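You operate a simulated robot arm through the tools that you are given. There is no shell and no other tool. Be economical: measure what you need, move in short steps, check, and stop when the job is done.

Carry out the task below with a simulated two-armed robot. There is one attempt and no reset: what you move stays moved.

## Task
Take the silver step gauge on the white table behind line 3 and put it away on the top of the grey sensor bench. Fetch the green master from the white table behind line 3 and set it on top of the white case there. Take the black tray marked "25" from the white table behind line 3 and put it on the top of the far counter. Put the small grey tote on the top of the back counter. Put the yellow meter on the counter top away on the top of the wiring bench. Take the grey foam block on the counter top and put it away on the front corner of the packing bench. Fetch the teal canister from the top of the white table and stand it on top of the taped carton. Pull the shallow drawer of the far counter open. The order is free. Set down upright: green master, teal canister.
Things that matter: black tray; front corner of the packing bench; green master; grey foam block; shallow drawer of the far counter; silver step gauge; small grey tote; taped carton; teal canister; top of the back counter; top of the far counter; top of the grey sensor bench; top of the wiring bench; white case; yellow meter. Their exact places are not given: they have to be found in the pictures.

Only the result counts: the job must be done as asked and must still hold three seconds after the hand-in. Knocking over, shifting, dropping, spilling or breaking anything else fails it.

## Robot
Two 7-joint arms with two-finger parallel grippers on one trunk, on a base that drives. Base frame: it is fixed to the floor where the robot stands at the start and does not move with it; the origin is under the middle of the robot, x ahead of it, y to its left, z up; the surface under the hand at the start is at about z = 835. Units: mm, rad, N and s.
The left shoulder is at the start at [50, 209, 1171], the right one opposite. With the tool pointing down near the work surface each hand reaches from about 260 to 900 mm from the robot's upright axis, wherever it stands, measured 20 degrees to its own side. Places, roughly: black tray [750, 500, 750]; front corner of the packing bench (52x20 cm) [-1100, 5600, 840]; green master [500, 0, 750]; grey foam block (6x9x5 cm) [3800, -600, 1000]; shallow drawer of the far counter [-2700, -800, 800]; silver step gauge [500, 0, 1000]; small grey tote (19x13x6 cm) [700, 700, 900]; taped carton [5500, 250, 1000]; teal canister [5250, 0, 750]; top of the back counter [-2000, -1800, 1000]; top of the far counter [-2000, -800, 1000]; top of the grey sensor bench [6200, 600, 900]; top of the wiring bench [9200, 4800, 800]; white case [500, -250, 1000]; yellow meter [1500, -750, 1000]. Payload 4.4 kg a hand.
The TCP of each hand is the grasp point between the finger pads, 23 mm short of the fingertips. In the tool frame z runs along the fingers and y along their closing line. Largest opening 94 mm; finger width 38, thickness 10; the body of the gripper, 54 by 96 mm, starts 39 mm behind the TCP.
Orientation is that of the tool frame in the base frame, as [roll, pitch, yaw] about the fixed x, y, z axes, in that order (R = Rz(yaw) Ry(pitch) Rx(roll)). With the fingers straight down and closing along the base's y, the tool's x points along the base's -x, its y along +y and its z along -z.

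## Interface
- The arms move only by the tool apply_moves. It takes "left_steps", "right_steps" or both (then of equal length, played together; a hand with none holds still); each is a list that holds one entry, the list of rows, each a list of 7 numbers: the shift along the tool's x, y, z in mm, then the turn, a rotation vector about the tool's x, y, z in rad, then the opening, from 0 (shut) to 1 (fully open). In form: [[[x, y, z, rx, ry, rz, gripper], ...]]. A call has 1 to 10 rows; each row shifts and turns the commanded pose from where the row before left it, along the tool's axes as they then stand. A row lasts 0.2 s, in which the tool goes at most 50 mm and 0.15 rad; a call with a longer step from one row to the next is refused whole, and so is a gripper value outside its range. Where a pose cannot be reached the arm comes as near as it can. A force on the tool above 40 N (or 10 N above the force at the start of the call, whichever is more), or a blocked arm, ends the call early, and 0.2 s more pass. Each finger travels about 108 mm/s and halts on what it meets, pressing with about 25 N; the grip force reading is that of the motor and also rises with nothing between the fingers. The clock runs only during rows and for 0.2 s after the last one: add rows that do not move to give the fingers time. The reply holds the time, the measured pose of the TCP, the force on the tool along the base axes, the opening and the grip force, in the units named above and with some noise, with the torque about the TCP (base axes, N m) and any sound that the robot's microphone picked up, and new pictures: "views" is both (left out), scene, wrist or none (wrist: the cameras of the hands that moved).
- Cameras (640 x 400 px; columns grow to the right, rows downward): "scene" is now at [164.4, -4.3, 1359.2]; the picture's right is [0.07, -1.00, 0.00], its down [-0.51, -0.04, -0.86] and it looks along [0.85, 0.06, -0.52] (base axes); focal length 214 px, centre (320, 200). "left" rides on the left gripper at [86, -16, -74] in its tool frame; the picture's right is [0.18, 0.98, 0.00], its down [-0.58, 0.11, -0.81] and it looks along [-0.79, 0.15, 0.59] (tool axes); focal length 243 px, centre (320, 200). "right" rides on the right gripper at [86, 16, -75] in its tool frame; the picture's right is [-0.18, 0.98, 0.00], its down [-0.58, -0.11, -0.81] and it looks along [-0.79, -0.15, 0.59] (tool axes); focal length 243 px, centre (320, 200).
- lift_body(by): slides the trunk up (or, below 0, down) by that many mm; the arms and the scene camera ride with it, the base frame stays. It gives what a move gives, with no picture.
- drive_base(legs): drives the robot by 1 to 6 legs, each [ahead, left, turn to the left] in mm, mm and rad, along the robot's own axes; the way and the turn of a leg run together, so that a leg with both is an arc; at most 1500 mm and 3.142 rad a leg. The arms and the cameras ride along, it lands a little off, and it stops where it bumps. It gives what a move gives, and a new picture of the scene camera.
- head_to(pan, tilt): turns the head with the scene camera to pan (to the left, within 1.396 rad either way) and tilt (down, from -0.506 to 1.204), counted from straight ahead of the robot. It gives what a move gives, and a new picture of the scene camera.
- pixel_to_xyz(camera, pixels): for up to 12 pixels [column, row] of the newest picture of that camera ("zoom" is the newest enlarged one), the place [x, y, z] in the base frame of the surface seen there, good to about 2 mm, but the place of the scene camera against the robot may be out by one fixed shift of up to 25 mm in any direction. It takes no simulated time.
- zoom(camera, box): a new picture of the part [left, top, right, bottom] of that camera's present view, enlarged. It takes no simulated time.
- job_done(): hands the job in; it is judged then, once.

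Go step by step. Measure first, check grasps and placings, and put right what went wrong. The budget is 145 turns and 260 pictures, counting those below and the enlarged ones. Unless the task says otherwise, let go and move clear before handing in, and close with one line.

The tools are called after "Emit:" by a JSON object that holds its "method" and its "body". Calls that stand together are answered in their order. apply_moves: Moves the arms, as the interface text tells. Its arguments: {"type":"object","properties":{"left_steps":{"type":"array"},"right_steps":{"type":"array"},"views":{"type":"string","enum":["both","scene","wrist","none"]}},"required":[]} The other tools are called the same way: lift_body (by) slides the trunk up or down; drive_base (legs) drives the base; head_to (pan, tilt) turns the head that bears the scene camera; pixel_to_xyz (camera, pixels) gives the place of the surface under pixels of a picture; zoom (camera, box) takes an enlarged picture of a part of a camera's view; job_done () hands the job in.

At the start:

```text
time: 0.0
left_position: [495.4, 503.9, 1230.8]
left_orientation: [3.141, 0.002, 3.14]
left_force: [-0.1, -0.7, -0.2]
left_torque: [0.02, 0.01, 0.05]
left_width: 94.0
left_grasp_force: 0.0
right_position: [510.1, -6.4, 1230.3]
right_orientation: [3.141, 0.001, 3.141]
right_force: [-0.8, -0.2, -0.1]
right_torque: [0.03, 0.03, -0.01]
right_width: 93.9
right_grasp_force: 0.0
trunk travel left (down, up): [-250.0, 313.0]
robot x, y, heading: [-0.5, -3.9, 0.002]
head pan, tilt: [0.07, 0.541]
```

scene: 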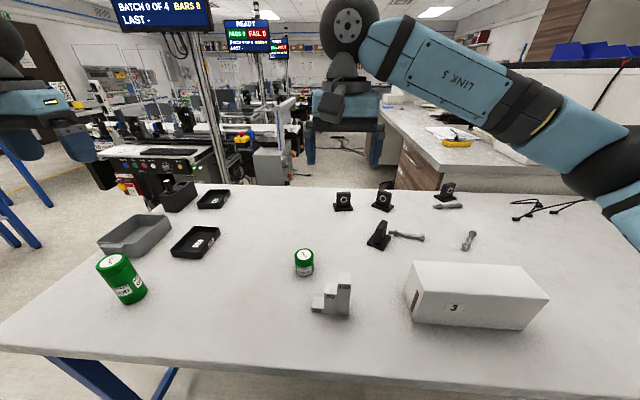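
right: 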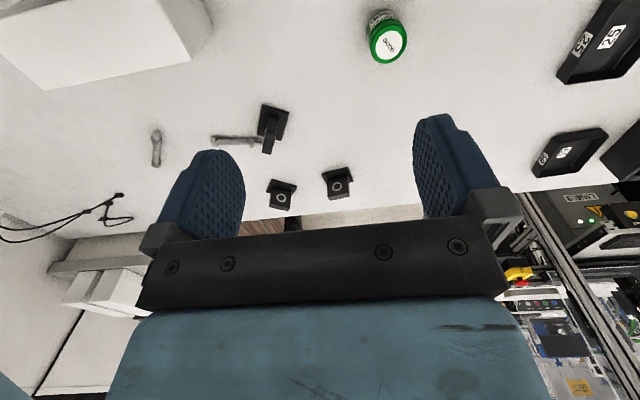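
left: 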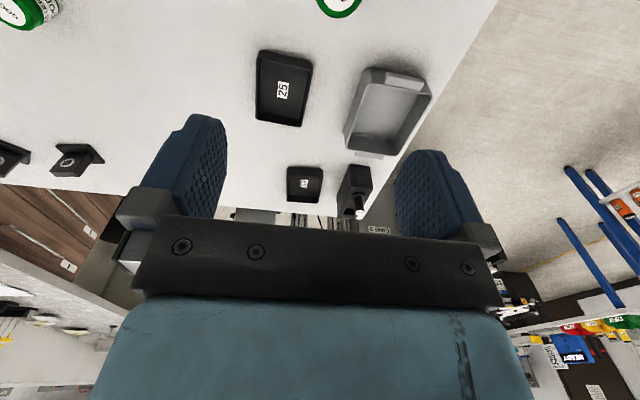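

The table shows the step gauge (330,300), a small green jar (304,262), a large green jar (120,280), the white case (475,295), the "25" tray (195,242) and the grey tote (135,235). I measure these first.

Emit:
{"method": "pixel_to_xyz", "body": {"camera": "scene", "pixels": [[304, 254], [304, 272], [344, 278], [330, 297], [316, 305], [120, 262], [195, 243], [135, 240], [412, 265], [530, 285], [450, 140], [470, 278]]}}

Emit:
{"method": "zoom", "body": {"camera": "scene", "box": [260, 230, 400, 330]}}

Emit:
{"method": "zoom", "body": {"camera": "scene", "box": [80, 170, 260, 310]}}

Emit:
{"method": "pixel_to_xyz", "body": {"camera": "left", "pixels": [[283, 90], [265, 55], [310, 60], [258, 117], [300, 124], [365, 75], [425, 95], [345, 145], [388, 158], [385, 110]]}}

Emit:
{"method": "pixel_to_xyz", "body": {"camera": "right", "pixels": [[388, 42], [372, 45], [404, 40], [388, 28], [388, 58], [60, 50], [150, 30]]}}

```text
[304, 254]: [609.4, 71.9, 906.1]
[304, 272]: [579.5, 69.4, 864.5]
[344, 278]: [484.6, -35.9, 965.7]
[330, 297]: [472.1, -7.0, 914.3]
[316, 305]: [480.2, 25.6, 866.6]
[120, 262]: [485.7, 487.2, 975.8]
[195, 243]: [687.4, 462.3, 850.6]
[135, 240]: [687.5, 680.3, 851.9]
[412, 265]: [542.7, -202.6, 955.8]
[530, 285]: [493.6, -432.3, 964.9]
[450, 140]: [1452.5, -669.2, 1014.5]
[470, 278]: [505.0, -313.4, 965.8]
```

```text
4.00 times, centred on (330, 280) of scene
```

zoom: 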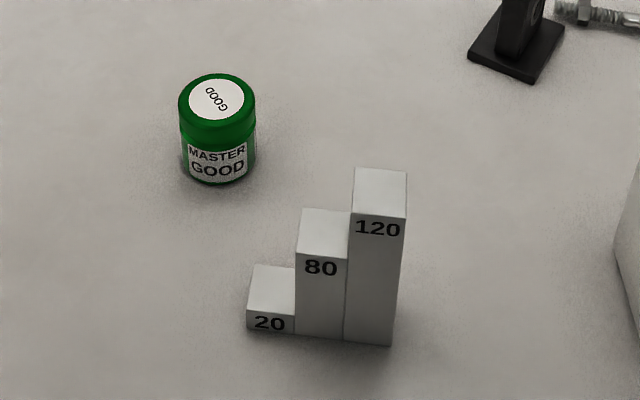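

```text
2.86 times, centred on (170, 240) of scene
```

zoom: 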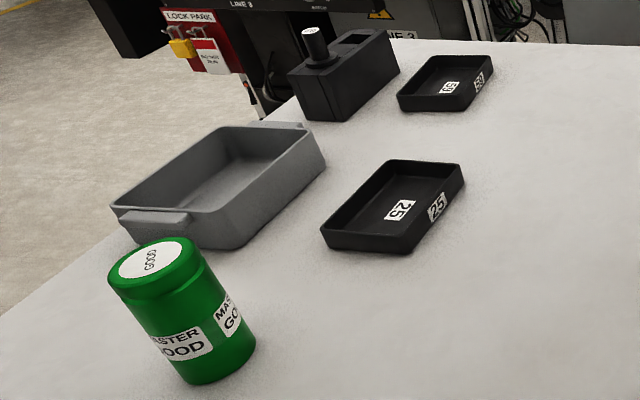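

```text
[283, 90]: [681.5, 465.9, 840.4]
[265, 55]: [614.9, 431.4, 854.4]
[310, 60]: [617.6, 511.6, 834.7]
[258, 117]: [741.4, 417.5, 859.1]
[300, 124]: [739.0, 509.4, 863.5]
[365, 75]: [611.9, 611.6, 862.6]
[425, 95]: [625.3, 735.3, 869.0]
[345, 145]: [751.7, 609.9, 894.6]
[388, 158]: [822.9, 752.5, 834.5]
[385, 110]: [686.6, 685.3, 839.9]
```

```text
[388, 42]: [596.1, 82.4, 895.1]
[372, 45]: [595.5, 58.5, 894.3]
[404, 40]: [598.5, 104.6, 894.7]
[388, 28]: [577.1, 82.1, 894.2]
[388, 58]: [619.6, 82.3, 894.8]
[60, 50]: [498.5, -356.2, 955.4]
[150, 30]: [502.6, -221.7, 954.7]
```

Two green jars exist; the hint [500,0] fits the small one at (598,81, top 895). I move the right hand over it and down.

Emit:
{"method": "apply_moves", "body": {"right_steps": [[[-29.5, 29.3, 20, 0, 0, 0, 1], [-29.5, 29.3, 20, 0, 0, 0, 1], [-29.5, 29.3, 20, 0, 0, 0, 1], [0, 0, 50, 0, 0, 0, 1], [0, 0, 50, 0, 0, 0, 1], [0, 0, 50, 0, 0, 0, 1], [0, 0, 50, 0, 0, 0, 1], [0, 0, 50, 0, 0, 0, 1], [0, 0, 48, 0, 0, 0, 1], [0, 0, 0, 0, 0, 0, 1]]], "views": "wrist"}}

Emit:
{"method": "zoom", "body": {"camera": "scene", "box": [220, 200, 420, 325]}}

```text
time: 2.2
left_position: [496.0, 504.5, 1231.2]
left_orientation: [3.142, 0.0, 3.141]
left_force: [-0.4, 0.3, 0.7]
left_torque: [0.05, -0.03, -0.02]
left_width: 94.3
left_grasp_force: 0.0
right_position: [600.2, 80.0, 872.0]
right_orientation: [-3.141, 0.0, -3.141]
right_force: [0.1, -0.1, 0.3]
right_torque: [0.0, -0.01, -0.02]
right_width: 94.1
right_grasp_force: 0.0
trunk travel left (down, up): [-250.0, 313.0]
robot x, y, heading: [-4.0, -4.0, -0.001]
head pan, tilt: [0.07, 0.541]
```

right: 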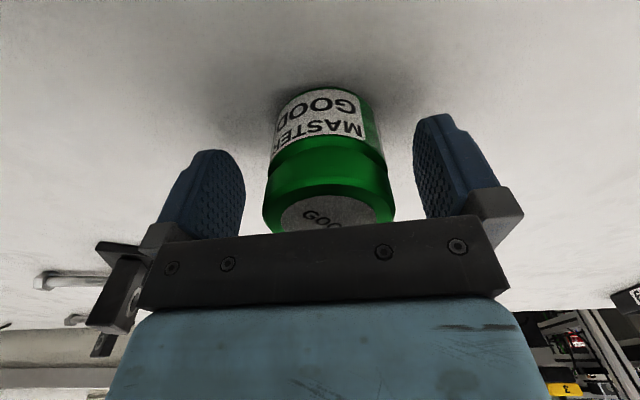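

```text
3.20 times, centred on (320, 262) of scene
```

zoom: 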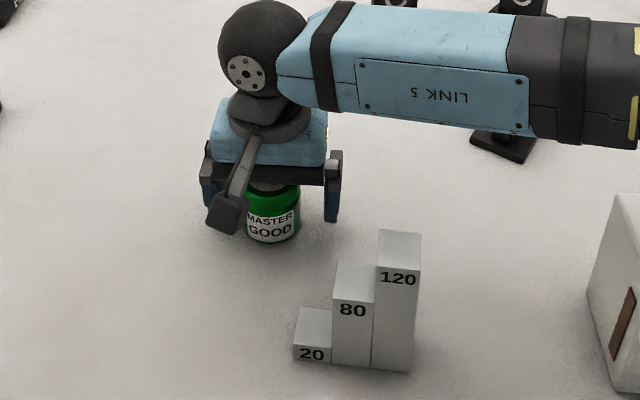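

The jar sits between the fingers. Close and lift.

Emit:
{"method": "apply_moves", "body": {"right_steps": [[[0, 0, 0, 0, 0, 0, 0], [0, 0, 0, 0, 0, 0, 0], [0, 0, 0, 0, 0, 0, 0], [0, 0, -50, 0, 0, 0, 0], [0, 0, -50, 0, 0, 0, 0], [0, 0, -50, 0, 0, 0, 0], [0, 0, -50, 0, 0, 0, 0], [10, -49, 0, 0, 0, 0, 0], [10, -49, 0, 0, 0, 0, 0], [10, -49, 0, 0, 0, 0, 0]]], "views": "wrist"}}

Emit:
{"method": "pixel_to_xyz", "body": {"camera": "scene", "pixels": [[415, 267], [410, 317], [528, 328], [548, 298], [510, 268]]}}

```text
time: 4.4
left_position: [496.3, 502.3, 1231.7]
left_orientation: [3.141, -0.001, 3.141]
left_force: [0.0, -0.6, -0.4]
left_torque: [0.0, -0.02, -0.01]
left_width: 94.0
left_grasp_force: 0.1
right_position: [567.8, -66.7, 1073.2]
right_orientation: [3.14, -0.002, 3.141]
right_force: [-0.7, -1.1, -2.1]
right_torque: [0.06, 0.03, -0.02]
right_width: 55.7
right_grasp_force: 25.6
trunk travel left (down, up): [-250.0, 313.0]
robot x, y, heading: [0.6, 1.5, 0.003]
head pan, tilt: [0.07, 0.541]
```

right: 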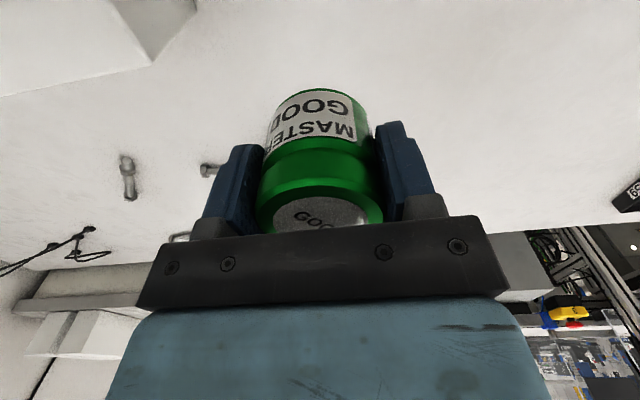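

```text
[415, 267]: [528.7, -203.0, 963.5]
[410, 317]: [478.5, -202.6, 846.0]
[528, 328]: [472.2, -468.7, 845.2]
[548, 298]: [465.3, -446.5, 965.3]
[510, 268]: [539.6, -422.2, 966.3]
```

Held (width 55.7). Moving over the case top (about (505,-315), z 955).

Emit:
{"method": "apply_moves", "body": {"right_steps": [[[10.5, -41.5, 0, 0, 0, 0, 0], [10.5, -41.5, 0, 0, 0, 0, 0], [10.5, -41.5, 0, 0, 0, 0, 0], [10.5, -41.5, 0, 0, 0, 0, 0], [10.5, -41.5, 0, 0, 0, 0, 0], [10.5, -41.5, 0, 0, 0, 0, 0], [0, 0, 30, 0, 0, 0, 0], [0, 0, 25, 0, 0, 0, 0], [0, 0, 0, 0, 0, 0, 0]]], "views": "both"}}

```text
time: 6.4
left_position: [496.4, 506.2, 1230.1]
left_orientation: [-3.141, 0.0, -3.141]
left_force: [0.5, 0.5, 0.1]
left_torque: [-0.01, 0.02, -0.01]
left_width: 93.9
left_grasp_force: 0.0
right_position: [507.4, -316.0, 1017.5]
right_orientation: [3.141, 0.0, -3.141]
right_force: [-0.5, 0.4, -2.7]
right_torque: [0.0, -0.02, 0.01]
right_width: 55.4
right_grasp_force: 24.8
trunk travel left (down, up): [-250.0, 313.0]
robot x, y, heading: [-0.0, 3.1, 0.001]
head pan, tilt: [0.07, 0.541]
```

scene: 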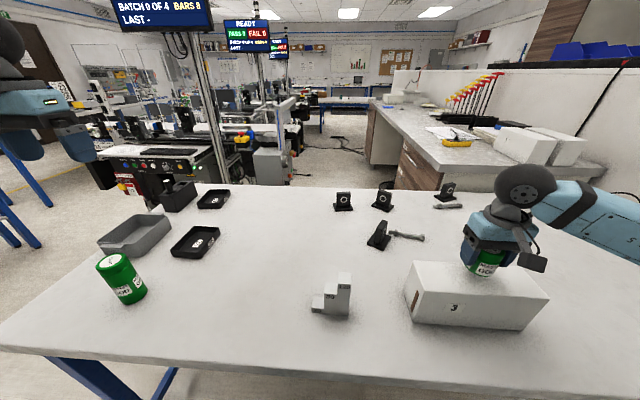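
right: 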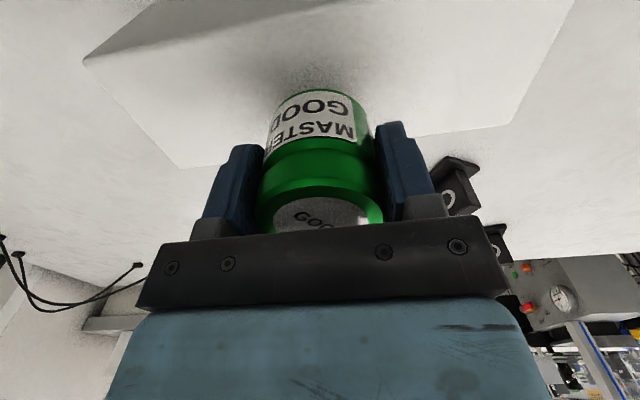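

The jar is over the case. Lower to contact, release, and rise.

Emit:
{"method": "apply_moves", "body": {"right_steps": [[[0, 0, 15, 0, 0, 0, 0], [0, 0, 7, 0, 0, 0, 0], [0, 0, 3, 0, 0, 0, 0], [0, 0, 0, 0, 0, 0, 0.7], [0, 0, 0, 0, 0, 0, 1], [0, 0, 0, 0, 0, 0, 1], [0, 0, -40, 0, 0, 0, 1], [0, 0, -50, 0, 0, 0, 1], [0, 0, -50, 0, 0, 0, 1], [0, 0, -50, 0, 0, 0, 1]]], "views": "both"}}

```text
time: 8.6
left_position: [495.3, 505.9, 1231.2]
left_orientation: [-3.14, 0.001, -3.141]
left_force: [1.0, 0.6, 0.7]
left_torque: [-0.02, 0.01, -0.01]
left_width: 94.1
left_grasp_force: 0.0
right_position: [505.2, -312.6, 1184.1]
right_orientation: [-3.14, 0.0, 3.142]
right_force: [0.9, -0.5, -0.3]
right_torque: [-0.01, 0.0, 0.03]
right_width: 94.0
right_grasp_force: 0.0
trunk travel left (down, up): [-250.0, 313.0]
robot x, y, heading: [-0.3, 0.1, -0.002]
head pan, tilt: [0.07, 0.541]
```

scene: 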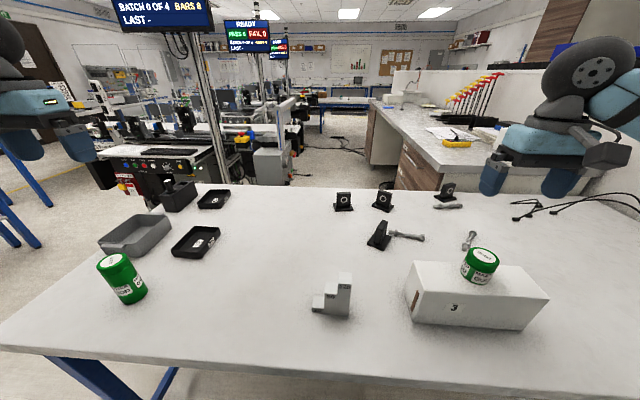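
right: 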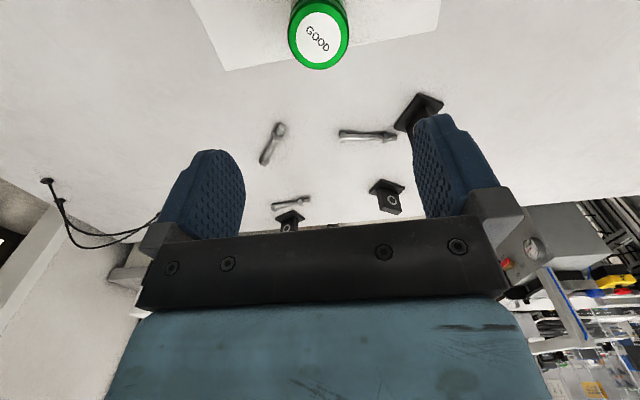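

The master stands on the case. Now for tray and tote; I look around left and right to know the surroundings before driving.

Emit:
{"method": "head_to", "body": {"pan": 1.39, "tilt": 0.4}}

Emit:
{"method": "head_to", "body": {"pan": -1.39, "tilt": 0.4}}

```text
time: 10.1
left_position: [495.8, 505.1, 1231.2]
left_orientation: [-3.141, -0.001, -3.141]
left_force: [0.5, -0.4, 1.3]
left_torque: [-0.01, 0.01, -0.01]
left_width: 93.8
left_grasp_force: 0.0
right_position: [506.6, -314.9, 1183.3]
right_orientation: [-3.14, 0.001, -3.141]
right_force: [-1.2, 0.4, 0.0]
right_torque: [-0.02, -0.02, -0.03]
right_width: 94.0
right_grasp_force: 0.1
trunk travel left (down, up): [-250.0, 313.0]
robot x, y, heading: [0.1, 1.8, -0.005]
head pan, tilt: [1.389, 0.4]
```

scene: 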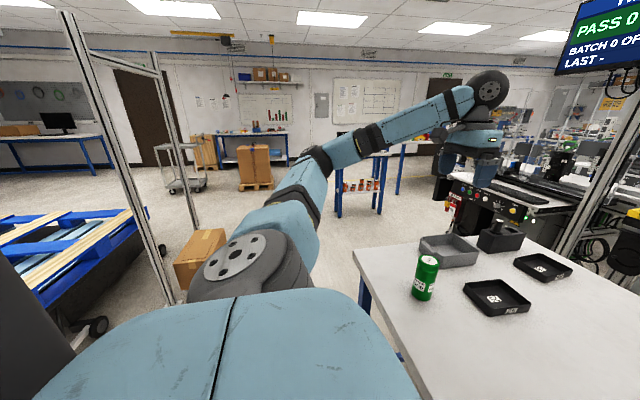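

```text
time: 12.5
left_position: [496.1, 504.7, 1231.2]
left_orientation: [-3.14, -0.001, -3.14]
left_force: [1.3, 0.2, 0.4]
left_torque: [0.02, -0.02, 0.01]
left_width: 94.0
left_grasp_force: 0.1
right_position: [506.3, -314.0, 1182.5]
right_orientation: [3.141, 0.0, 3.141]
right_force: [0.2, 0.4, 0.8]
right_torque: [-0.05, -0.01, 0.0]
right_width: 94.2
right_grasp_force: 0.1
trunk travel left (down, up): [-250.0, 313.0]
robot x, y, heading: [-2.4, 3.1, 0.002]
head pan, tilt: [-1.389, 0.4]
```

scene: 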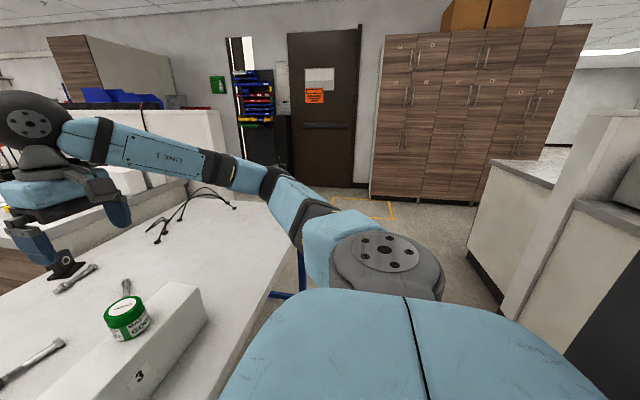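

A gantry post stands at left; I measure it and the table's edge from the left view again.

Emit:
{"method": "pixel_to_xyz", "body": {"camera": "scene", "pixels": [[500, 310], [470, 250], [540, 175], [640, 215], [575, 250], [495, 185], [380, 205], [440, 190], [265, 270], [160, 400]]}}

Emit:
{"method": "head_to", "body": {"pan": 1.39, "tilt": 0.6}}

Emit:
{"method": "pixel_to_xyz", "body": {"camera": "scene", "pixels": [[170, 248], [100, 100], [200, 190], [60, 200], [100, 280], [370, 260], [355, 200], [400, 300], [165, 150]]}}

```text
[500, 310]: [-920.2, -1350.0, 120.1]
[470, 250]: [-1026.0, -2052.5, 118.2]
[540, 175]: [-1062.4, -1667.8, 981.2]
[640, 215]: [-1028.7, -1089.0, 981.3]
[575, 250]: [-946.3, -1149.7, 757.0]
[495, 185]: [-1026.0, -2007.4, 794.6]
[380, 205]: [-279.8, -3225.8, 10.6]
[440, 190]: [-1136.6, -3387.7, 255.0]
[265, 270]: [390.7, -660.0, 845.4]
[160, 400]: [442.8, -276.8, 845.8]
```

```text
time: 15.0
left_position: [496.2, 504.5, 1230.3]
left_orientation: [-3.142, 0.0, -3.141]
left_force: [-0.2, -0.8, 0.1]
left_torque: [-0.01, -0.02, 0.0]
left_width: 94.0
left_grasp_force: 0.0
right_position: [506.7, -315.2, 1182.6]
right_orientation: [-3.141, 0.0, 3.142]
right_force: [0.0, 0.4, 0.4]
right_torque: [0.04, 0.01, -0.01]
right_width: 94.2
right_grasp_force: 0.0
trunk travel left (down, up): [-250.0, 313.0]
robot x, y, heading: [1.4, -1.8, 0.001]
head pan, tilt: [1.389, 0.6]
```

scene: 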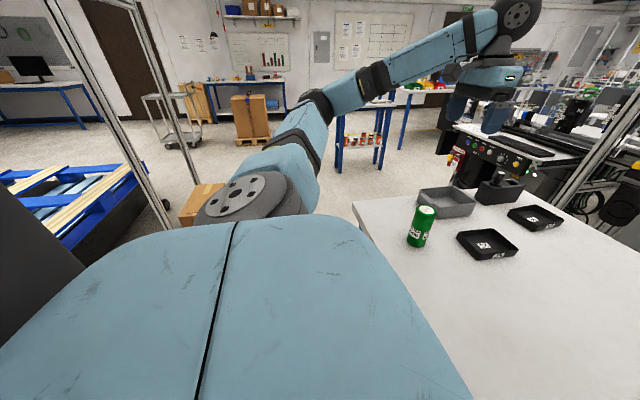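

```text
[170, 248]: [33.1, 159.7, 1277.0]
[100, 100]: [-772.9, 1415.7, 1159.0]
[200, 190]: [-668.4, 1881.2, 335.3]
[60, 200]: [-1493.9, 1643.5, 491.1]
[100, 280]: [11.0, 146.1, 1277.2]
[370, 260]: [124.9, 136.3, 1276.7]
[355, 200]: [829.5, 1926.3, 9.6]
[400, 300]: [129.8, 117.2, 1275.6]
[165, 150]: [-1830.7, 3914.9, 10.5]
```

Post at about (-773,1416) – clear. Drive left 450 and look down ahead.

Emit:
{"method": "drive_base", "body": {"legs": [[0, 460, 0]]}}

Emit:
{"method": "head_to", "body": {"pan": 0.15, "tilt": 0.75}}

Emit:
{"method": "zoom", "body": {"camera": "left", "box": [0, 0, 640, 400]}}

Emit:
{"method": "zoom", "body": {"camera": "right", "box": [0, 0, 640, 400]}}

```text
time: 19.6
left_position: [492.8, 967.1, 1231.6]
left_orientation: [3.141, 0.001, -3.138]
left_force: [-0.1, 0.2, 0.9]
left_torque: [0.01, 0.01, 0.0]
left_width: 94.1
left_grasp_force: 0.0
right_position: [508.6, 148.8, 1183.1]
right_orientation: [3.141, 0.002, -3.139]
right_force: [-0.6, 0.4, 0.4]
right_torque: [-0.01, -0.03, -0.03]
right_width: 94.0
right_grasp_force: 0.1
trunk travel left (down, up): [-250.0, 313.0]
robot x, y, heading: [0.2, 456.7, 0.003]
head pan, tilt: [1.389, 0.6]
```

scene: 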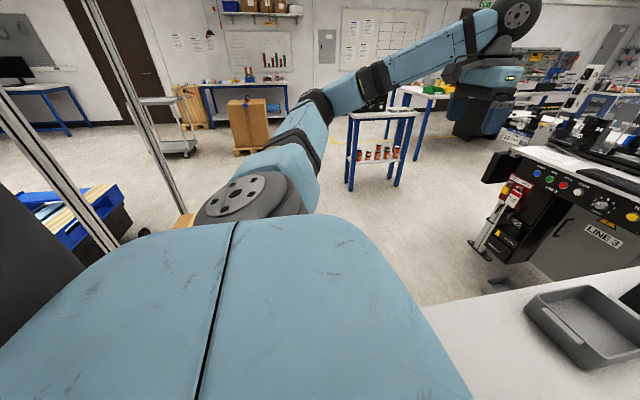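

```text
time: 21.0
left_position: [493.1, 967.8, 1231.4]
left_orientation: [-3.14, 0.001, -3.139]
left_force: [0.5, -0.2, -0.6]
left_torque: [0.03, 0.03, 0.0]
left_width: 93.8
left_grasp_force: 0.0
right_position: [507.4, 146.8, 1182.7]
right_orientation: [-3.141, 0.0, -3.138]
right_force: [0.4, 0.3, 0.2]
right_torque: [0.0, -0.02, 0.0]
right_width: 94.1
right_grasp_force: 0.1
trunk travel left (down, up): [-250.0, 313.0]
robot x, y, heading: [3.7, 459.7, 0.01]
head pan, tilt: [0.15, 0.75]
```

scene: 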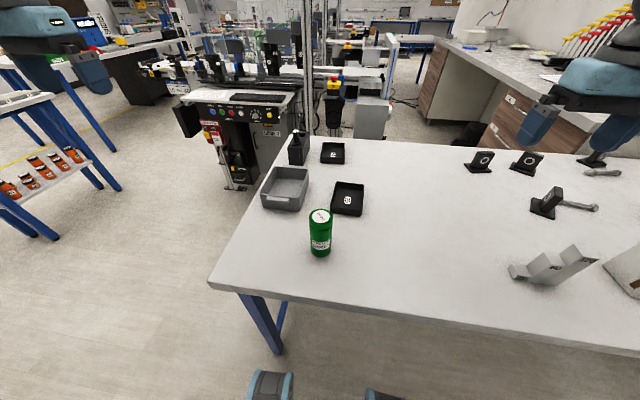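

```text
1.00 times, centred on (320, 200) of left (not enlarged: the box is as wide or as high as the picture)
```

zoom: 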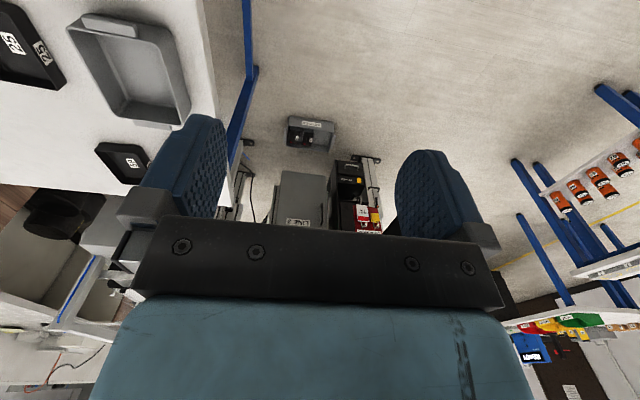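

```text
1.00 times, centred on (320, 200) of right (not enlarged: the box is as wide or as high as the picture)
```

zoom: 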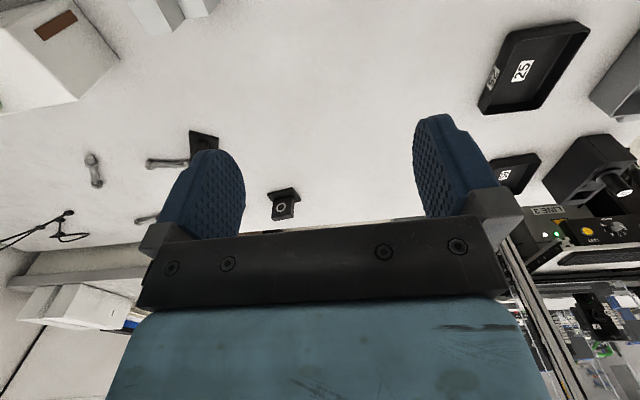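

Measuring the tray rim in the right camera and the tote rim in the left camera.

Emit:
{"method": "pixel_to_xyz", "body": {"camera": "right", "pixels": [[513, 32], [583, 25], [481, 103], [550, 105], [497, 70], [493, 75], [520, 70], [565, 62], [572, 66], [548, 25]]}}

Emit:
{"method": "pixel_to_xyz", "body": {"camera": "left", "pixels": [[72, 25], [168, 30], [112, 112], [186, 105], [178, 66], [180, 72], [92, 70], [96, 74], [120, 25], [135, 75], [150, 125]]}}

Emit:
{"method": "zoom", "body": {"camera": "left", "box": [40, 0, 220, 130]}}

Emit:
{"method": "zoom", "body": {"camera": "right", "box": [460, 0, 620, 130]}}

```text
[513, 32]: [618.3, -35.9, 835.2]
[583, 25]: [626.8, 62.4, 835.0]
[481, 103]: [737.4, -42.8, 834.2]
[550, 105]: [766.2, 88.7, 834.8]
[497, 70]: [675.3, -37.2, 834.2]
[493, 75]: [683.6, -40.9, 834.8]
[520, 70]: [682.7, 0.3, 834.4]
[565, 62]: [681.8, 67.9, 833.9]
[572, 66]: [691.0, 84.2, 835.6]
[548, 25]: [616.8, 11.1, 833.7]
```

```text
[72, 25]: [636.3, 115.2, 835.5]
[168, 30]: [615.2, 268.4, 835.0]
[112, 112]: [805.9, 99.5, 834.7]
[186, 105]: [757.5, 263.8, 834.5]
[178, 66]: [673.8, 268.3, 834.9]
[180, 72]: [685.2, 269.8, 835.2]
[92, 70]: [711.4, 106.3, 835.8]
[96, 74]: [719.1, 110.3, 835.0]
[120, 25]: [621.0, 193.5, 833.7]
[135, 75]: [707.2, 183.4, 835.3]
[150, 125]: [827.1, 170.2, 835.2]
```

```text
3.08 times, centred on (130, 65) of left
```

zoom: 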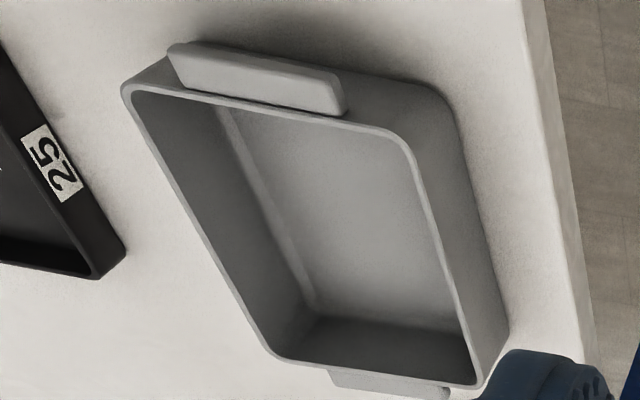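

```text
3.08 times, centred on (540, 65) of right
```

zoom: 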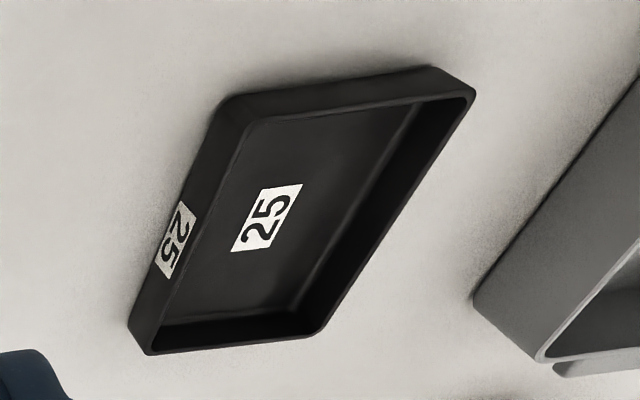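

Those readings used the old pictures; I use the "zoom" picture for the tray now.

Emit:
{"method": "pixel_to_xyz", "body": {"camera": "zoom", "pixels": [[236, 112], [244, 124], [470, 90], [460, 98], [148, 350], [160, 322], [316, 332], [190, 210], [200, 215], [265, 225], [400, 200], [370, 200]]}}

Emit:
{"method": "zoom", "body": {"camera": "left", "box": [40, 0, 220, 130]}}

Emit:
{"method": "pixel_to_xyz", "body": {"camera": "zoom", "pixels": [[127, 88], [405, 135], [275, 360], [478, 385], [438, 240], [480, 240], [195, 215], [350, 200], [250, 78], [400, 390], [300, 320], [445, 255]]}}

```text
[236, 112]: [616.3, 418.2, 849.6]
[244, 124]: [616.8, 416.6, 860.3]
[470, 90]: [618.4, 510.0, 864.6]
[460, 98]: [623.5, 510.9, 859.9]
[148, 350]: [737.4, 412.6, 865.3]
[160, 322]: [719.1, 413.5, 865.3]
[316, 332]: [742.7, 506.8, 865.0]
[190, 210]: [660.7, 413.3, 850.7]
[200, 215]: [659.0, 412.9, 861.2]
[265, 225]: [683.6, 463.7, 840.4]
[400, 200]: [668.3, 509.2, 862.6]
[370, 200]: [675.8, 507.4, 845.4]
```

```text
3.08 times, centred on (130, 65) of left
```

zoom: 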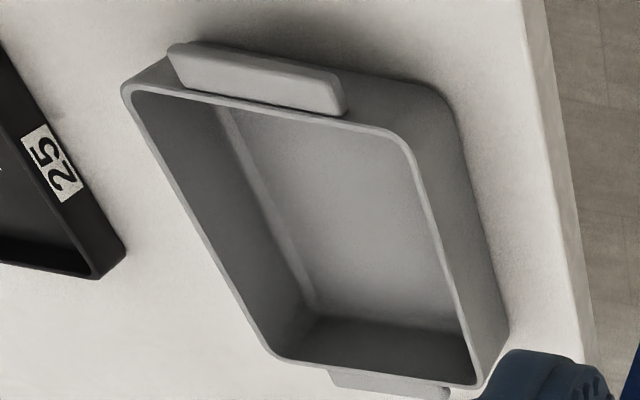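

```text
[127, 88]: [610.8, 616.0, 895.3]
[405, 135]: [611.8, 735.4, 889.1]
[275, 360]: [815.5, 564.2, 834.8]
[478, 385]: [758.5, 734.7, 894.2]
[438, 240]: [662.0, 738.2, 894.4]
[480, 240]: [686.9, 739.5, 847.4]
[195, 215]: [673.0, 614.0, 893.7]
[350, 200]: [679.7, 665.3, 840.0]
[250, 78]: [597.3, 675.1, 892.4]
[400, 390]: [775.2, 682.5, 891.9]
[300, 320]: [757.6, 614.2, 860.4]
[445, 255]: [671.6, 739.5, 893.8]
```

Tray walls: x 616–742, y 413–510, rim 865. Tote walls: x 611–760, y 614–739, rim 894. I bring the right hand above the tray's right wall and the left hand above the tote's left wall.

Emit:
{"method": "apply_moves", "body": {"left_steps": [[[-27.6, -32.7, 0, 0, 0, 0, 1], [-27.6, -32.7, 0, 0, 0, 0, 1], [-27.6, -32.7, 0, 0, 0, 0, 1], [-27.6, -32.7, 0, 0, 0, 0, 1], [-27.6, -32.7, 0, 0, 0, 0, 1], [-27.6, -32.7, 0, 0, 0, 0, 1], [-27.6, -32.7, 0, 0, 0, 0, 1], [0, 0, 50, 0, 0, 0, 1], [0, 0, 50, 0, 0, 0, 1], [0, 0, 50, 0, 0, 0, 1]]], "right_steps": [[[-24.6, 38.1, 0, 0, 0, 0, 1], [-24.6, 38.1, 0, 0, 0, 0, 1], [-24.6, 38.1, 0, 0, 0, 0, 1], [-24.6, 38.1, 0, 0, 0, 0, 1], [-24.6, 38.1, 0, 0, 0, 0, 1], [-24.6, 38.1, 0, 0, 0, 0, 1], [-24.6, 38.1, 0, 0, 0, 0, 1], [0, 0, 50, 0, 0, 0, 1], [0, 0, 50, 0, 0, 0, 1], [0, 0, 50, 0, 0, 0, 1]]], "views": "both"}}

```text
time: 23.2
left_position: [688.7, 739.7, 1080.0]
left_orientation: [3.14, 0.001, -3.137]
left_force: [-0.2, 0.2, -0.1]
left_torque: [0.0, 0.01, 0.05]
left_width: 93.7
left_grasp_force: 0.1
right_position: [682.0, 415.9, 1032.9]
right_orientation: [-3.141, -0.001, -3.139]
right_force: [0.1, 0.2, 0.5]
right_torque: [0.01, 0.07, -0.01]
right_width: 94.1
right_grasp_force: 0.0
trunk travel left (down, up): [-250.0, 313.0]
robot x, y, heading: [-0.6, 460.9, 0.003]
head pan, tilt: [0.15, 0.75]
```

scene: 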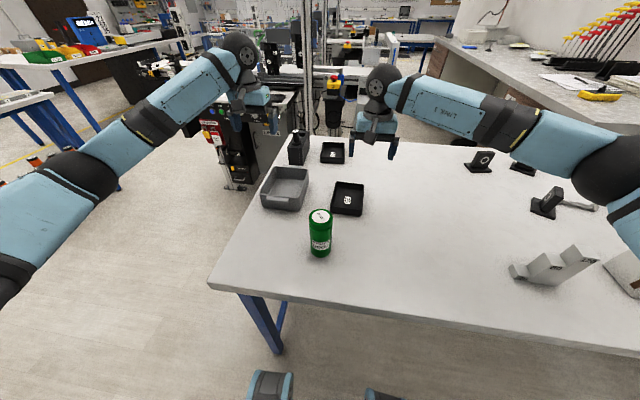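
right: 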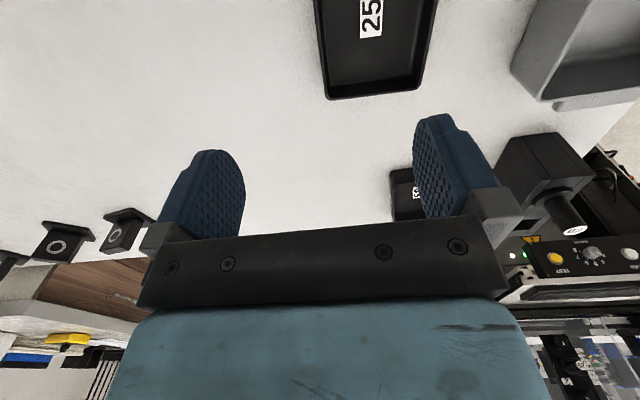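
left: 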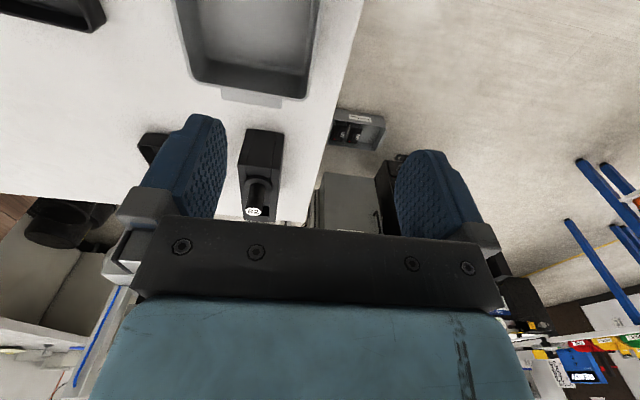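

Lower both hands around the walls.

Emit:
{"method": "apply_moves", "body": {"left_steps": [[[0, 0, 45, 0, 0, 0, 1], [0, 0, 45, 0, 0, 0, 1], [0, 0, 45, 0, 0, 0, 1], [0, 0, 45, 0, 0, 0, 1], [0, 0, 28, 0, 0, 0, 1], [0, 0, 0, 0, 0, 0, 1]]], "right_steps": [[[0, 0, 40, 0, 0, 0, 1], [0, 0, 40, 0, 0, 0, 1], [0, 0, 40, 0, 0, 0, 1], [0, 0, 30, 0, 0, 0, 1], [0, 0, 14, 0, 0, 0, 1], [0, 0, 0, 0, 0, 0, 1]]], "views": "wrist"}}

```text
time: 24.6
left_position: [687.6, 739.7, 871.1]
left_orientation: [3.141, -0.001, -3.135]
left_force: [-0.9, -0.8, -0.5]
left_torque: [0.02, 0.02, 0.02]
left_width: 94.0
left_grasp_force: 0.0
right_position: [677.9, 415.5, 869.5]
right_orientation: [3.141, -0.001, -3.137]
right_force: [0.0, 0.8, 0.2]
right_torque: [0.01, 0.0, 0.01]
right_width: 93.9
right_grasp_force: 0.1
trunk travel left (down, up): [-250.0, 313.0]
robot x, y, heading: [-0.9, 458.2, 0.006]
head pan, tilt: [0.15, 0.75]
```

right: 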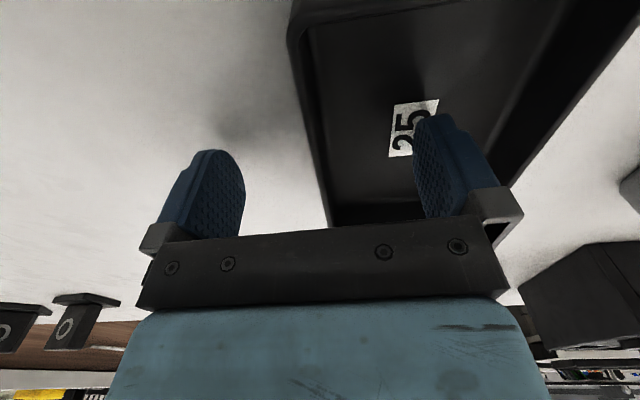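
left: 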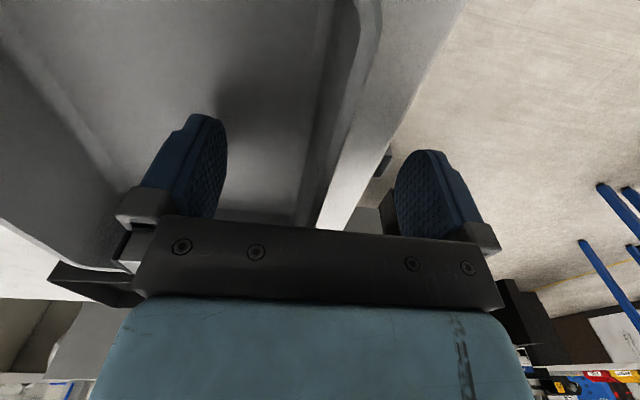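

Both walls are between the fingers. Close and lift gently.

Emit:
{"method": "apply_moves", "body": {"left_steps": [[[0, 0, 0, 0, 0, 0, 0], [0, 0, 0, 0, 0, 0, 0], [0, 0, 0, 0, 0, 0, 0], [0, 0, 0, 0, 0, 0, 0], [0, 0, 0, 0, 0, 0, 0], [0, 0, -20, 0, 0, 0, 0], [0, 0, -40, 0, 0, 0, 0], [0, 0, -50, 0, 0, 0, 0], [0, 0, -50, 0, 0, 0, 0], [0, 0, -50, 0, 0, 0, 0]]], "right_steps": [[[0, 0, 0, 0, 0, 0, 0], [0, 0, 0, 0, 0, 0, 0], [0, 0, 0, 0, 0, 0, 0], [0, 0, 0, 0, 0, 0, 0], [0, 0, 0, 0, 0, 0, 0], [0, 0, -20, 0, 0, 0, 0], [0, 0, -40, 0, 0, 0, 0], [0, 0, -50, 0, 0, 0, 0], [0, 0, -50, 0, 0, 0, 0], [0, 0, -50, 0, 0, 0, 0]]], "views": "both"}}

```text
time: 26.8
left_position: [686.2, 739.4, 1083.4]
left_orientation: [3.14, -0.002, -3.138]
left_force: [-1.2, -0.4, -1.3]
left_torque: [0.09, -0.01, -0.02]
left_width: 3.6
left_grasp_force: 25.2
right_position: [676.5, 416.1, 1079.4]
right_orientation: [3.141, 0.0, -3.139]
right_force: [-0.9, -0.2, -0.8]
right_torque: [-0.06, -0.03, 0.0]
right_width: 3.6
right_grasp_force: 25.7
trunk travel left (down, up): [-250.0, 313.0]
robot x, y, heading: [-0.5, 460.4, -0.001]
head pan, tilt: [0.15, 0.75]
```

scene: 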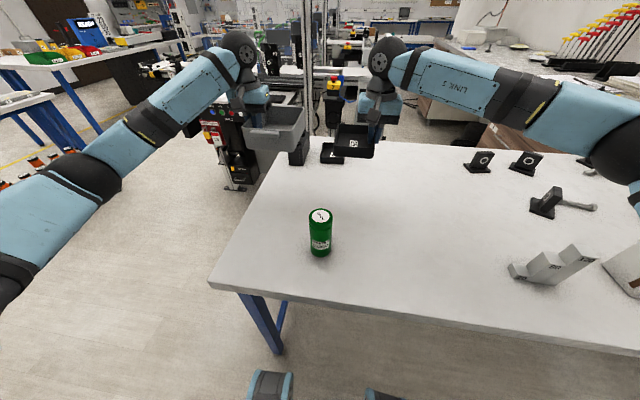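
right: 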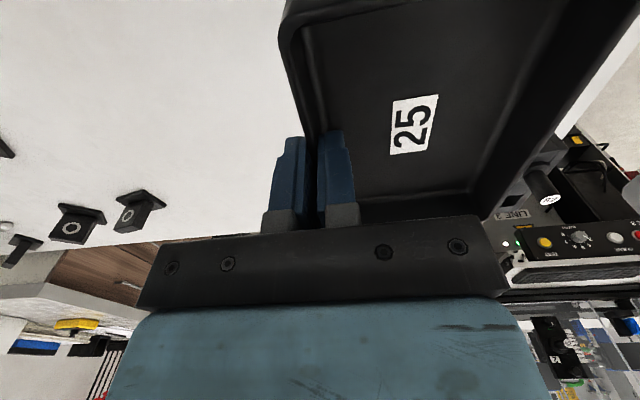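
left: 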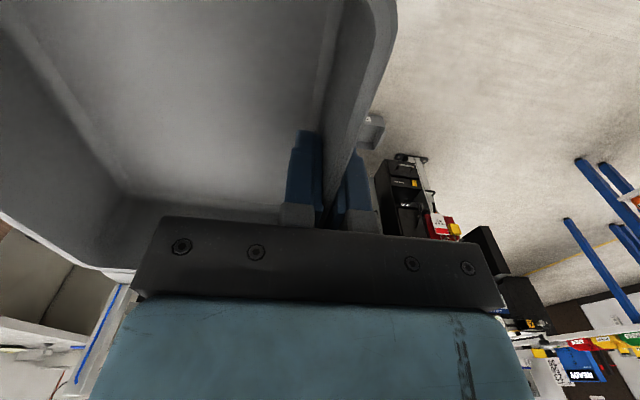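

Both held (3.6 mm walls). Retract the hands and back up slightly, then turn right to see what is behind.

Emit:
{"method": "apply_moves", "body": {"left_steps": [[[45, 0, -20, 0, 0, 0, 0], [45, 0, -20, 0, 0, 0, 0], [45, 0, -20, 0, 0, 0, 0], [45, 0, -20, 0, 0, 0, 0], [45, 0, -20, 0, 0, 0, 0]]], "right_steps": [[[45, 0, -20, 0, 0, 0, 0], [45, 0, -20, 0, 0, 0, 0], [45, 0, -20, 0, 0, 0, 0], [45, 0, -20, 0, 0, 0, 0], [45, 0, -20, 0, 0, 0, 0]]], "views": "none"}}

Emit:
{"method": "head_to", "body": {"pan": -1.0, "tilt": 0.3}}

Emit:
{"method": "drive_base", "body": {"legs": [[-200, 0, 0], [0, 0, -1.57]]}}

```text
time: 28.0
left_position: [459.8, 738.0, 1181.8]
left_orientation: [-3.141, 0.002, -3.137]
left_force: [0.3, -0.2, -1.3]
left_torque: [0.07, -0.04, 0.01]
left_width: 4.1
left_grasp_force: 25.1
right_position: [449.8, 413.5, 1181.4]
right_orientation: [-3.14, 0.004, -3.138]
right_force: [-0.1, 0.5, -0.7]
right_torque: [-0.07, -0.04, -0.03]
right_width: 3.3
right_grasp_force: 25.1
trunk travel left (down, up): [-250.0, 313.0]
robot x, y, heading: [-0.5, 458.0, 0.004]
head pan, tilt: [0.15, 0.75]
```

```text
time: 29.4
left_position: [462.1, 738.3, 1183.0]
left_orientation: [3.14, 0.0, -3.137]
left_force: [0.0, -0.5, -1.7]
left_torque: [0.07, 0.02, 0.02]
left_width: 3.8
left_grasp_force: 25.3
right_position: [452.7, 413.3, 1179.3]
right_orientation: [3.141, 0.0, -3.139]
right_force: [0.7, -0.2, -1.0]
right_torque: [-0.04, -0.02, 0.01]
right_width: 3.7
right_grasp_force: 24.8
trunk travel left (down, up): [-250.0, 313.0]
robot x, y, heading: [0.5, 460.8, 0.003]
head pan, tilt: [-1.0, 0.3]
```

scene: 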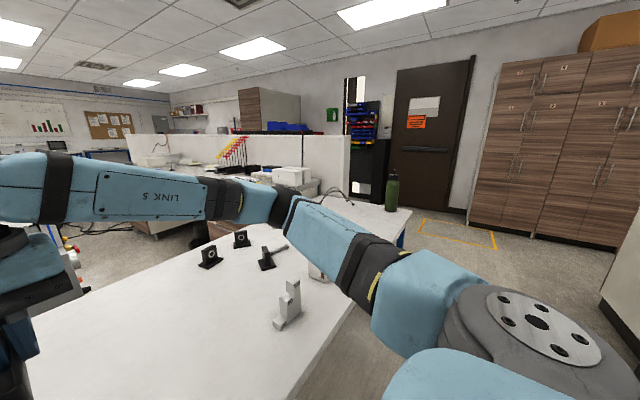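

```text
time: 34.7
left_position: [87.2, 1.3, 1183.0]
left_orientation: [-3.14, -0.001, 1.593]
left_force: [0.7, 0.2, -0.9]
left_torque: [-0.03, -0.08, 0.01]
left_width: 3.6
left_grasp_force: 24.7
right_position: [-237.9, 4.6, 1180.1]
right_orientation: [-3.14, -0.001, 1.591]
right_force: [-0.3, 0.1, -0.8]
right_torque: [0.0, 0.04, 0.01]
right_width: 3.5
right_grasp_force: 25.1
trunk travel left (down, up): [-250.0, 313.0]
robot x, y, heading: [-199.3, 459.8, -1.55]
head pan, tilt: [-1.0, 0.3]
```

scene: 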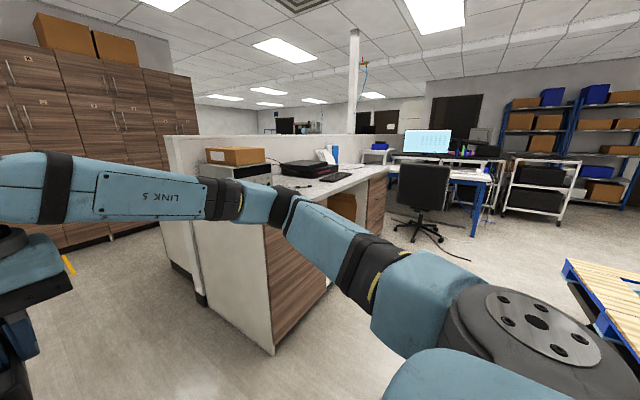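

The far counter lies to the rear with its wooden front facing the aisle. Measure and look straight at it.

Emit:
{"method": "pixel_to_xyz", "body": {"camera": "scene", "pixels": [[272, 350], [265, 235], [385, 172], [365, 240], [330, 180], [200, 190], [165, 140], [350, 135], [320, 200], [270, 170], [560, 270], [400, 200]]}}

Emit:
{"method": "zoom", "body": {"camera": "scene", "box": [160, 110, 480, 310]}}

```text
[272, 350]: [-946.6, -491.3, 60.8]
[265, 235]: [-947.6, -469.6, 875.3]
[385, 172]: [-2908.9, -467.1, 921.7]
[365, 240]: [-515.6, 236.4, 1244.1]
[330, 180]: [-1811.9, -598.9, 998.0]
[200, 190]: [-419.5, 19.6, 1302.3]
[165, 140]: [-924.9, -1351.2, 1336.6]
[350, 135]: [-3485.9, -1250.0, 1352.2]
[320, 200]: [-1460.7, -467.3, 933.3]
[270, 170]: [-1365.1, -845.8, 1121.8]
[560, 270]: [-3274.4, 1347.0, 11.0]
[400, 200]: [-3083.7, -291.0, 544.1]
```

```text
2.00 times, centred on (320, 210) of scene
```

zoom: 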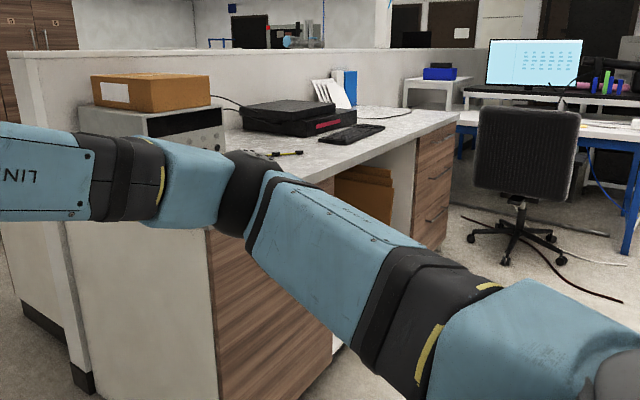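

Far counter: front face y≈-467, x from -950 to -2910, top ≈ 975–985; partition behind; drawers at its far end. I strafe toward it.

Emit:
{"method": "drive_base", "body": {"legs": [[150, -1200, -0.02], [200, -700, 0]]}}

Emit:
{"method": "head_to", "body": {"pan": -0.35, "tilt": 0.5}}

```text
time: 51.6
left_position: [-1822.7, -362.0, 1181.5]
left_orientation: [-3.141, 0.001, 1.566]
left_force: [0.8, 0.5, -2.0]
left_torque: [0.0, -0.09, 0.01]
left_width: 3.8
left_grasp_force: 24.9
right_position: [-2146.1, -347.2, 1179.5]
right_orientation: [-3.141, 0.0, 1.565]
right_force: [-0.7, 1.0, -1.4]
right_torque: [0.0, 0.02, 0.01]
right_width: 3.7
right_grasp_force: 25.0
trunk travel left (down, up): [-250.0, 313.0]
robot x, y, heading: [-2097.1, 105.8, -1.571]
head pan, tilt: [-1.0, 0.3]
```

scene: 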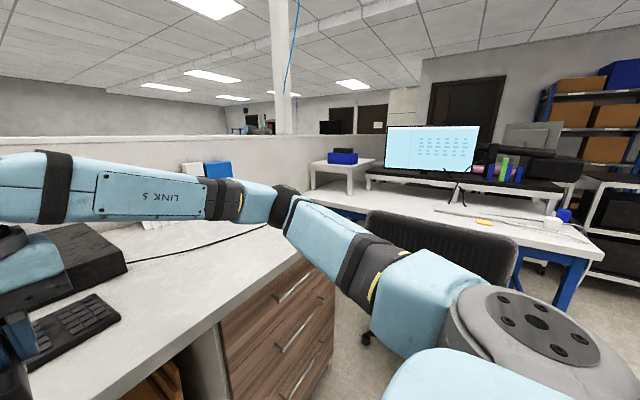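

```text
time: 52.7
left_position: [-1822.9, -362.2, 1182.7]
left_orientation: [3.141, -0.001, 1.565]
left_force: [0.9, 1.1, -1.3]
left_torque: [0.02, -0.06, -0.02]
left_width: 4.0
left_grasp_force: 24.9
right_position: [-2145.6, -346.9, 1179.8]
right_orientation: [3.14, 0.0, 1.565]
right_force: [1.1, 0.5, -1.1]
right_torque: [-0.01, 0.03, -0.01]
right_width: 3.6
right_grasp_force: 25.7
trunk travel left (down, up): [-250.0, 313.0]
robot x, y, heading: [-2096.9, 106.7, -1.577]
head pan, tilt: [-0.351, 0.499]
```

scene: 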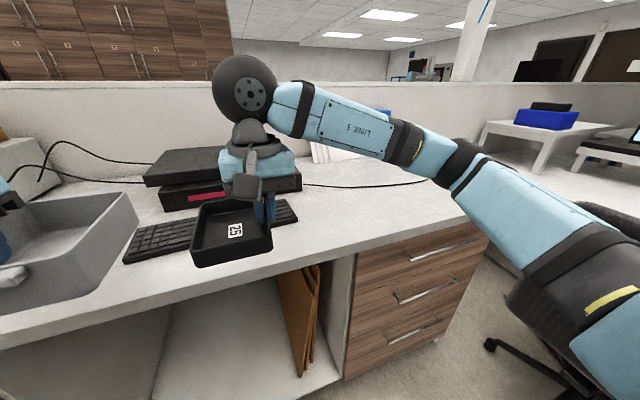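

I see the drawer stack; measure handle, counter top and free area.

Emit:
{"method": "pixel_to_xyz", "body": {"camera": "scene", "pixels": [[405, 257], [440, 250], [475, 241], [420, 292], [380, 215], [330, 225], [340, 200], [350, 255], [485, 232], [400, 200], [440, 285], [300, 215]]}}

Emit:
{"method": "zoom", "body": {"camera": "scene", "box": [320, 170, 520, 350]}}

```text
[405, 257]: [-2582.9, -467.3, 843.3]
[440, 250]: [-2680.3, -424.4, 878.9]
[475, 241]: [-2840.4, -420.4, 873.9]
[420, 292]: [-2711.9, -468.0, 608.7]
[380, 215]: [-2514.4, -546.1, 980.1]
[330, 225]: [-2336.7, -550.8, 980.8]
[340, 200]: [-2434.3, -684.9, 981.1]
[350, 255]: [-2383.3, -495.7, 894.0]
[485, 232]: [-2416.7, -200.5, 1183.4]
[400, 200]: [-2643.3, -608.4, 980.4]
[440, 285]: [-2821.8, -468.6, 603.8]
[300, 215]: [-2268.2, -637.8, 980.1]
```

```text
2.22 times, centred on (420, 260) of scene
```

zoom: 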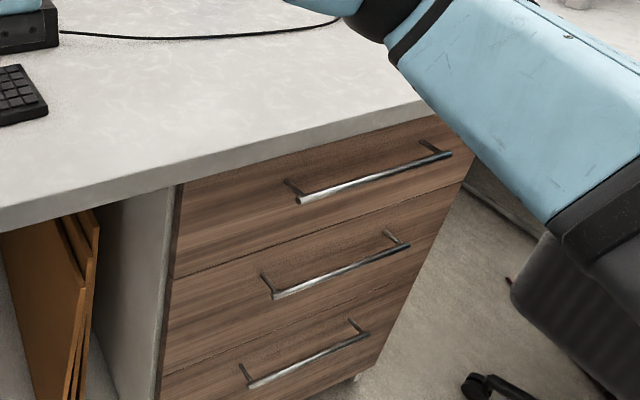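

Counter top ≈ 969 after camera shift; free area right of the keyboard. Drive right 325 to bring the tray over it.

Emit:
{"method": "drive_base", "body": {"legs": [[0, -325, 0]]}}

Emit:
{"method": "apply_moves", "body": {"right_steps": [[[-49, 0, 0, 0, 0, 0, 0], [-49, 0, 0, 0, 0, 0, 0], [-49, 0, 0, 0, 0, 0, 0], [-49, 0, 0, 0, 0, 0, 0], [-49, 0, 0, 0, 0, 0, 0], [0, 0, 45, 0, 0, 0, 0], [0, 0, 45, 0, 0, 0, 0], [0, 0, 45, 0, 0, 0, 0]]], "views": "both"}}

```text
time: 56.1
left_position: [-2146.3, -359.3, 1182.9]
left_orientation: [-3.141, 0.0, 1.564]
left_force: [0.4, 0.7, -0.9]
left_torque: [0.0, -0.06, -0.01]
left_width: 3.7
left_grasp_force: 25.3
right_position: [-2471.4, -344.8, 1179.6]
right_orientation: [3.14, 0.0, 1.564]
right_force: [-1.8, 0.7, -0.7]
right_torque: [0.0, 0.03, 0.0]
right_width: 3.3
right_grasp_force: 25.0
trunk travel left (down, up): [-250.0, 313.0]
robot x, y, heading: [-2419.6, 103.0, -1.576]
head pan, tilt: [-0.351, 0.499]
```

scene: 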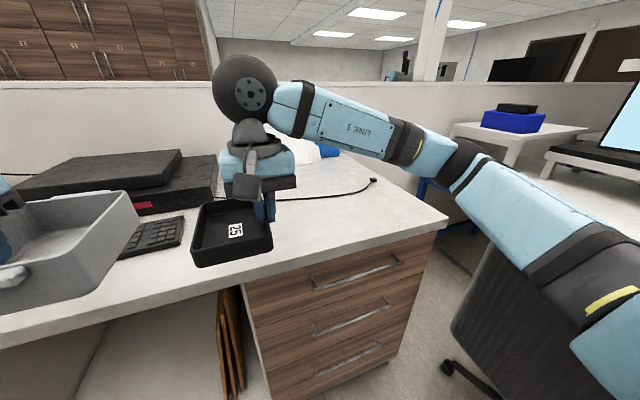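

```text
time: 57.9
left_position: [-2147.4, -360.5, 1181.3]
left_orientation: [-3.141, -0.001, 1.565]
left_force: [0.1, 0.4, -1.3]
left_torque: [-0.01, -0.09, -0.03]
left_width: 4.0
left_grasp_force: 25.1
right_position: [-2473.9, -591.3, 1043.0]
right_orientation: [3.14, 0.0, 1.565]
right_force: [0.4, 0.1, -1.1]
right_torque: [0.0, 0.0, 0.01]
right_width: 3.6
right_grasp_force: 25.2
trunk travel left (down, up): [-250.0, 313.0]
robot x, y, heading: [-2420.9, 108.4, -1.578]
head pan, tilt: [-0.351, 0.499]
```

scene: 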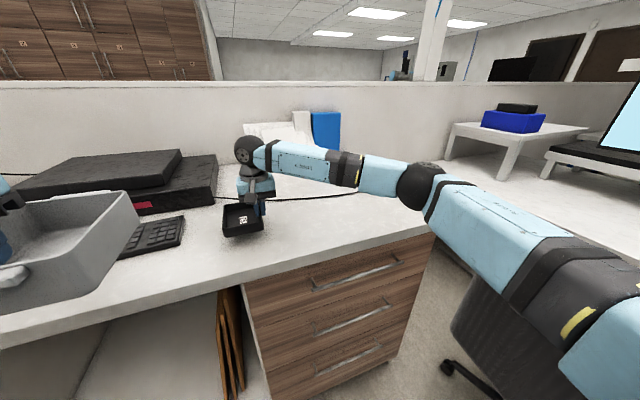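
right: 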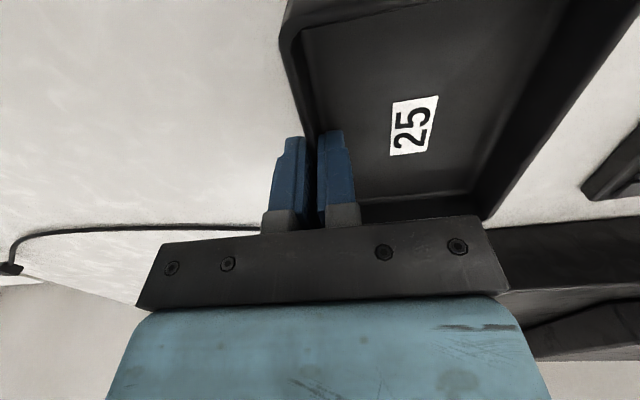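

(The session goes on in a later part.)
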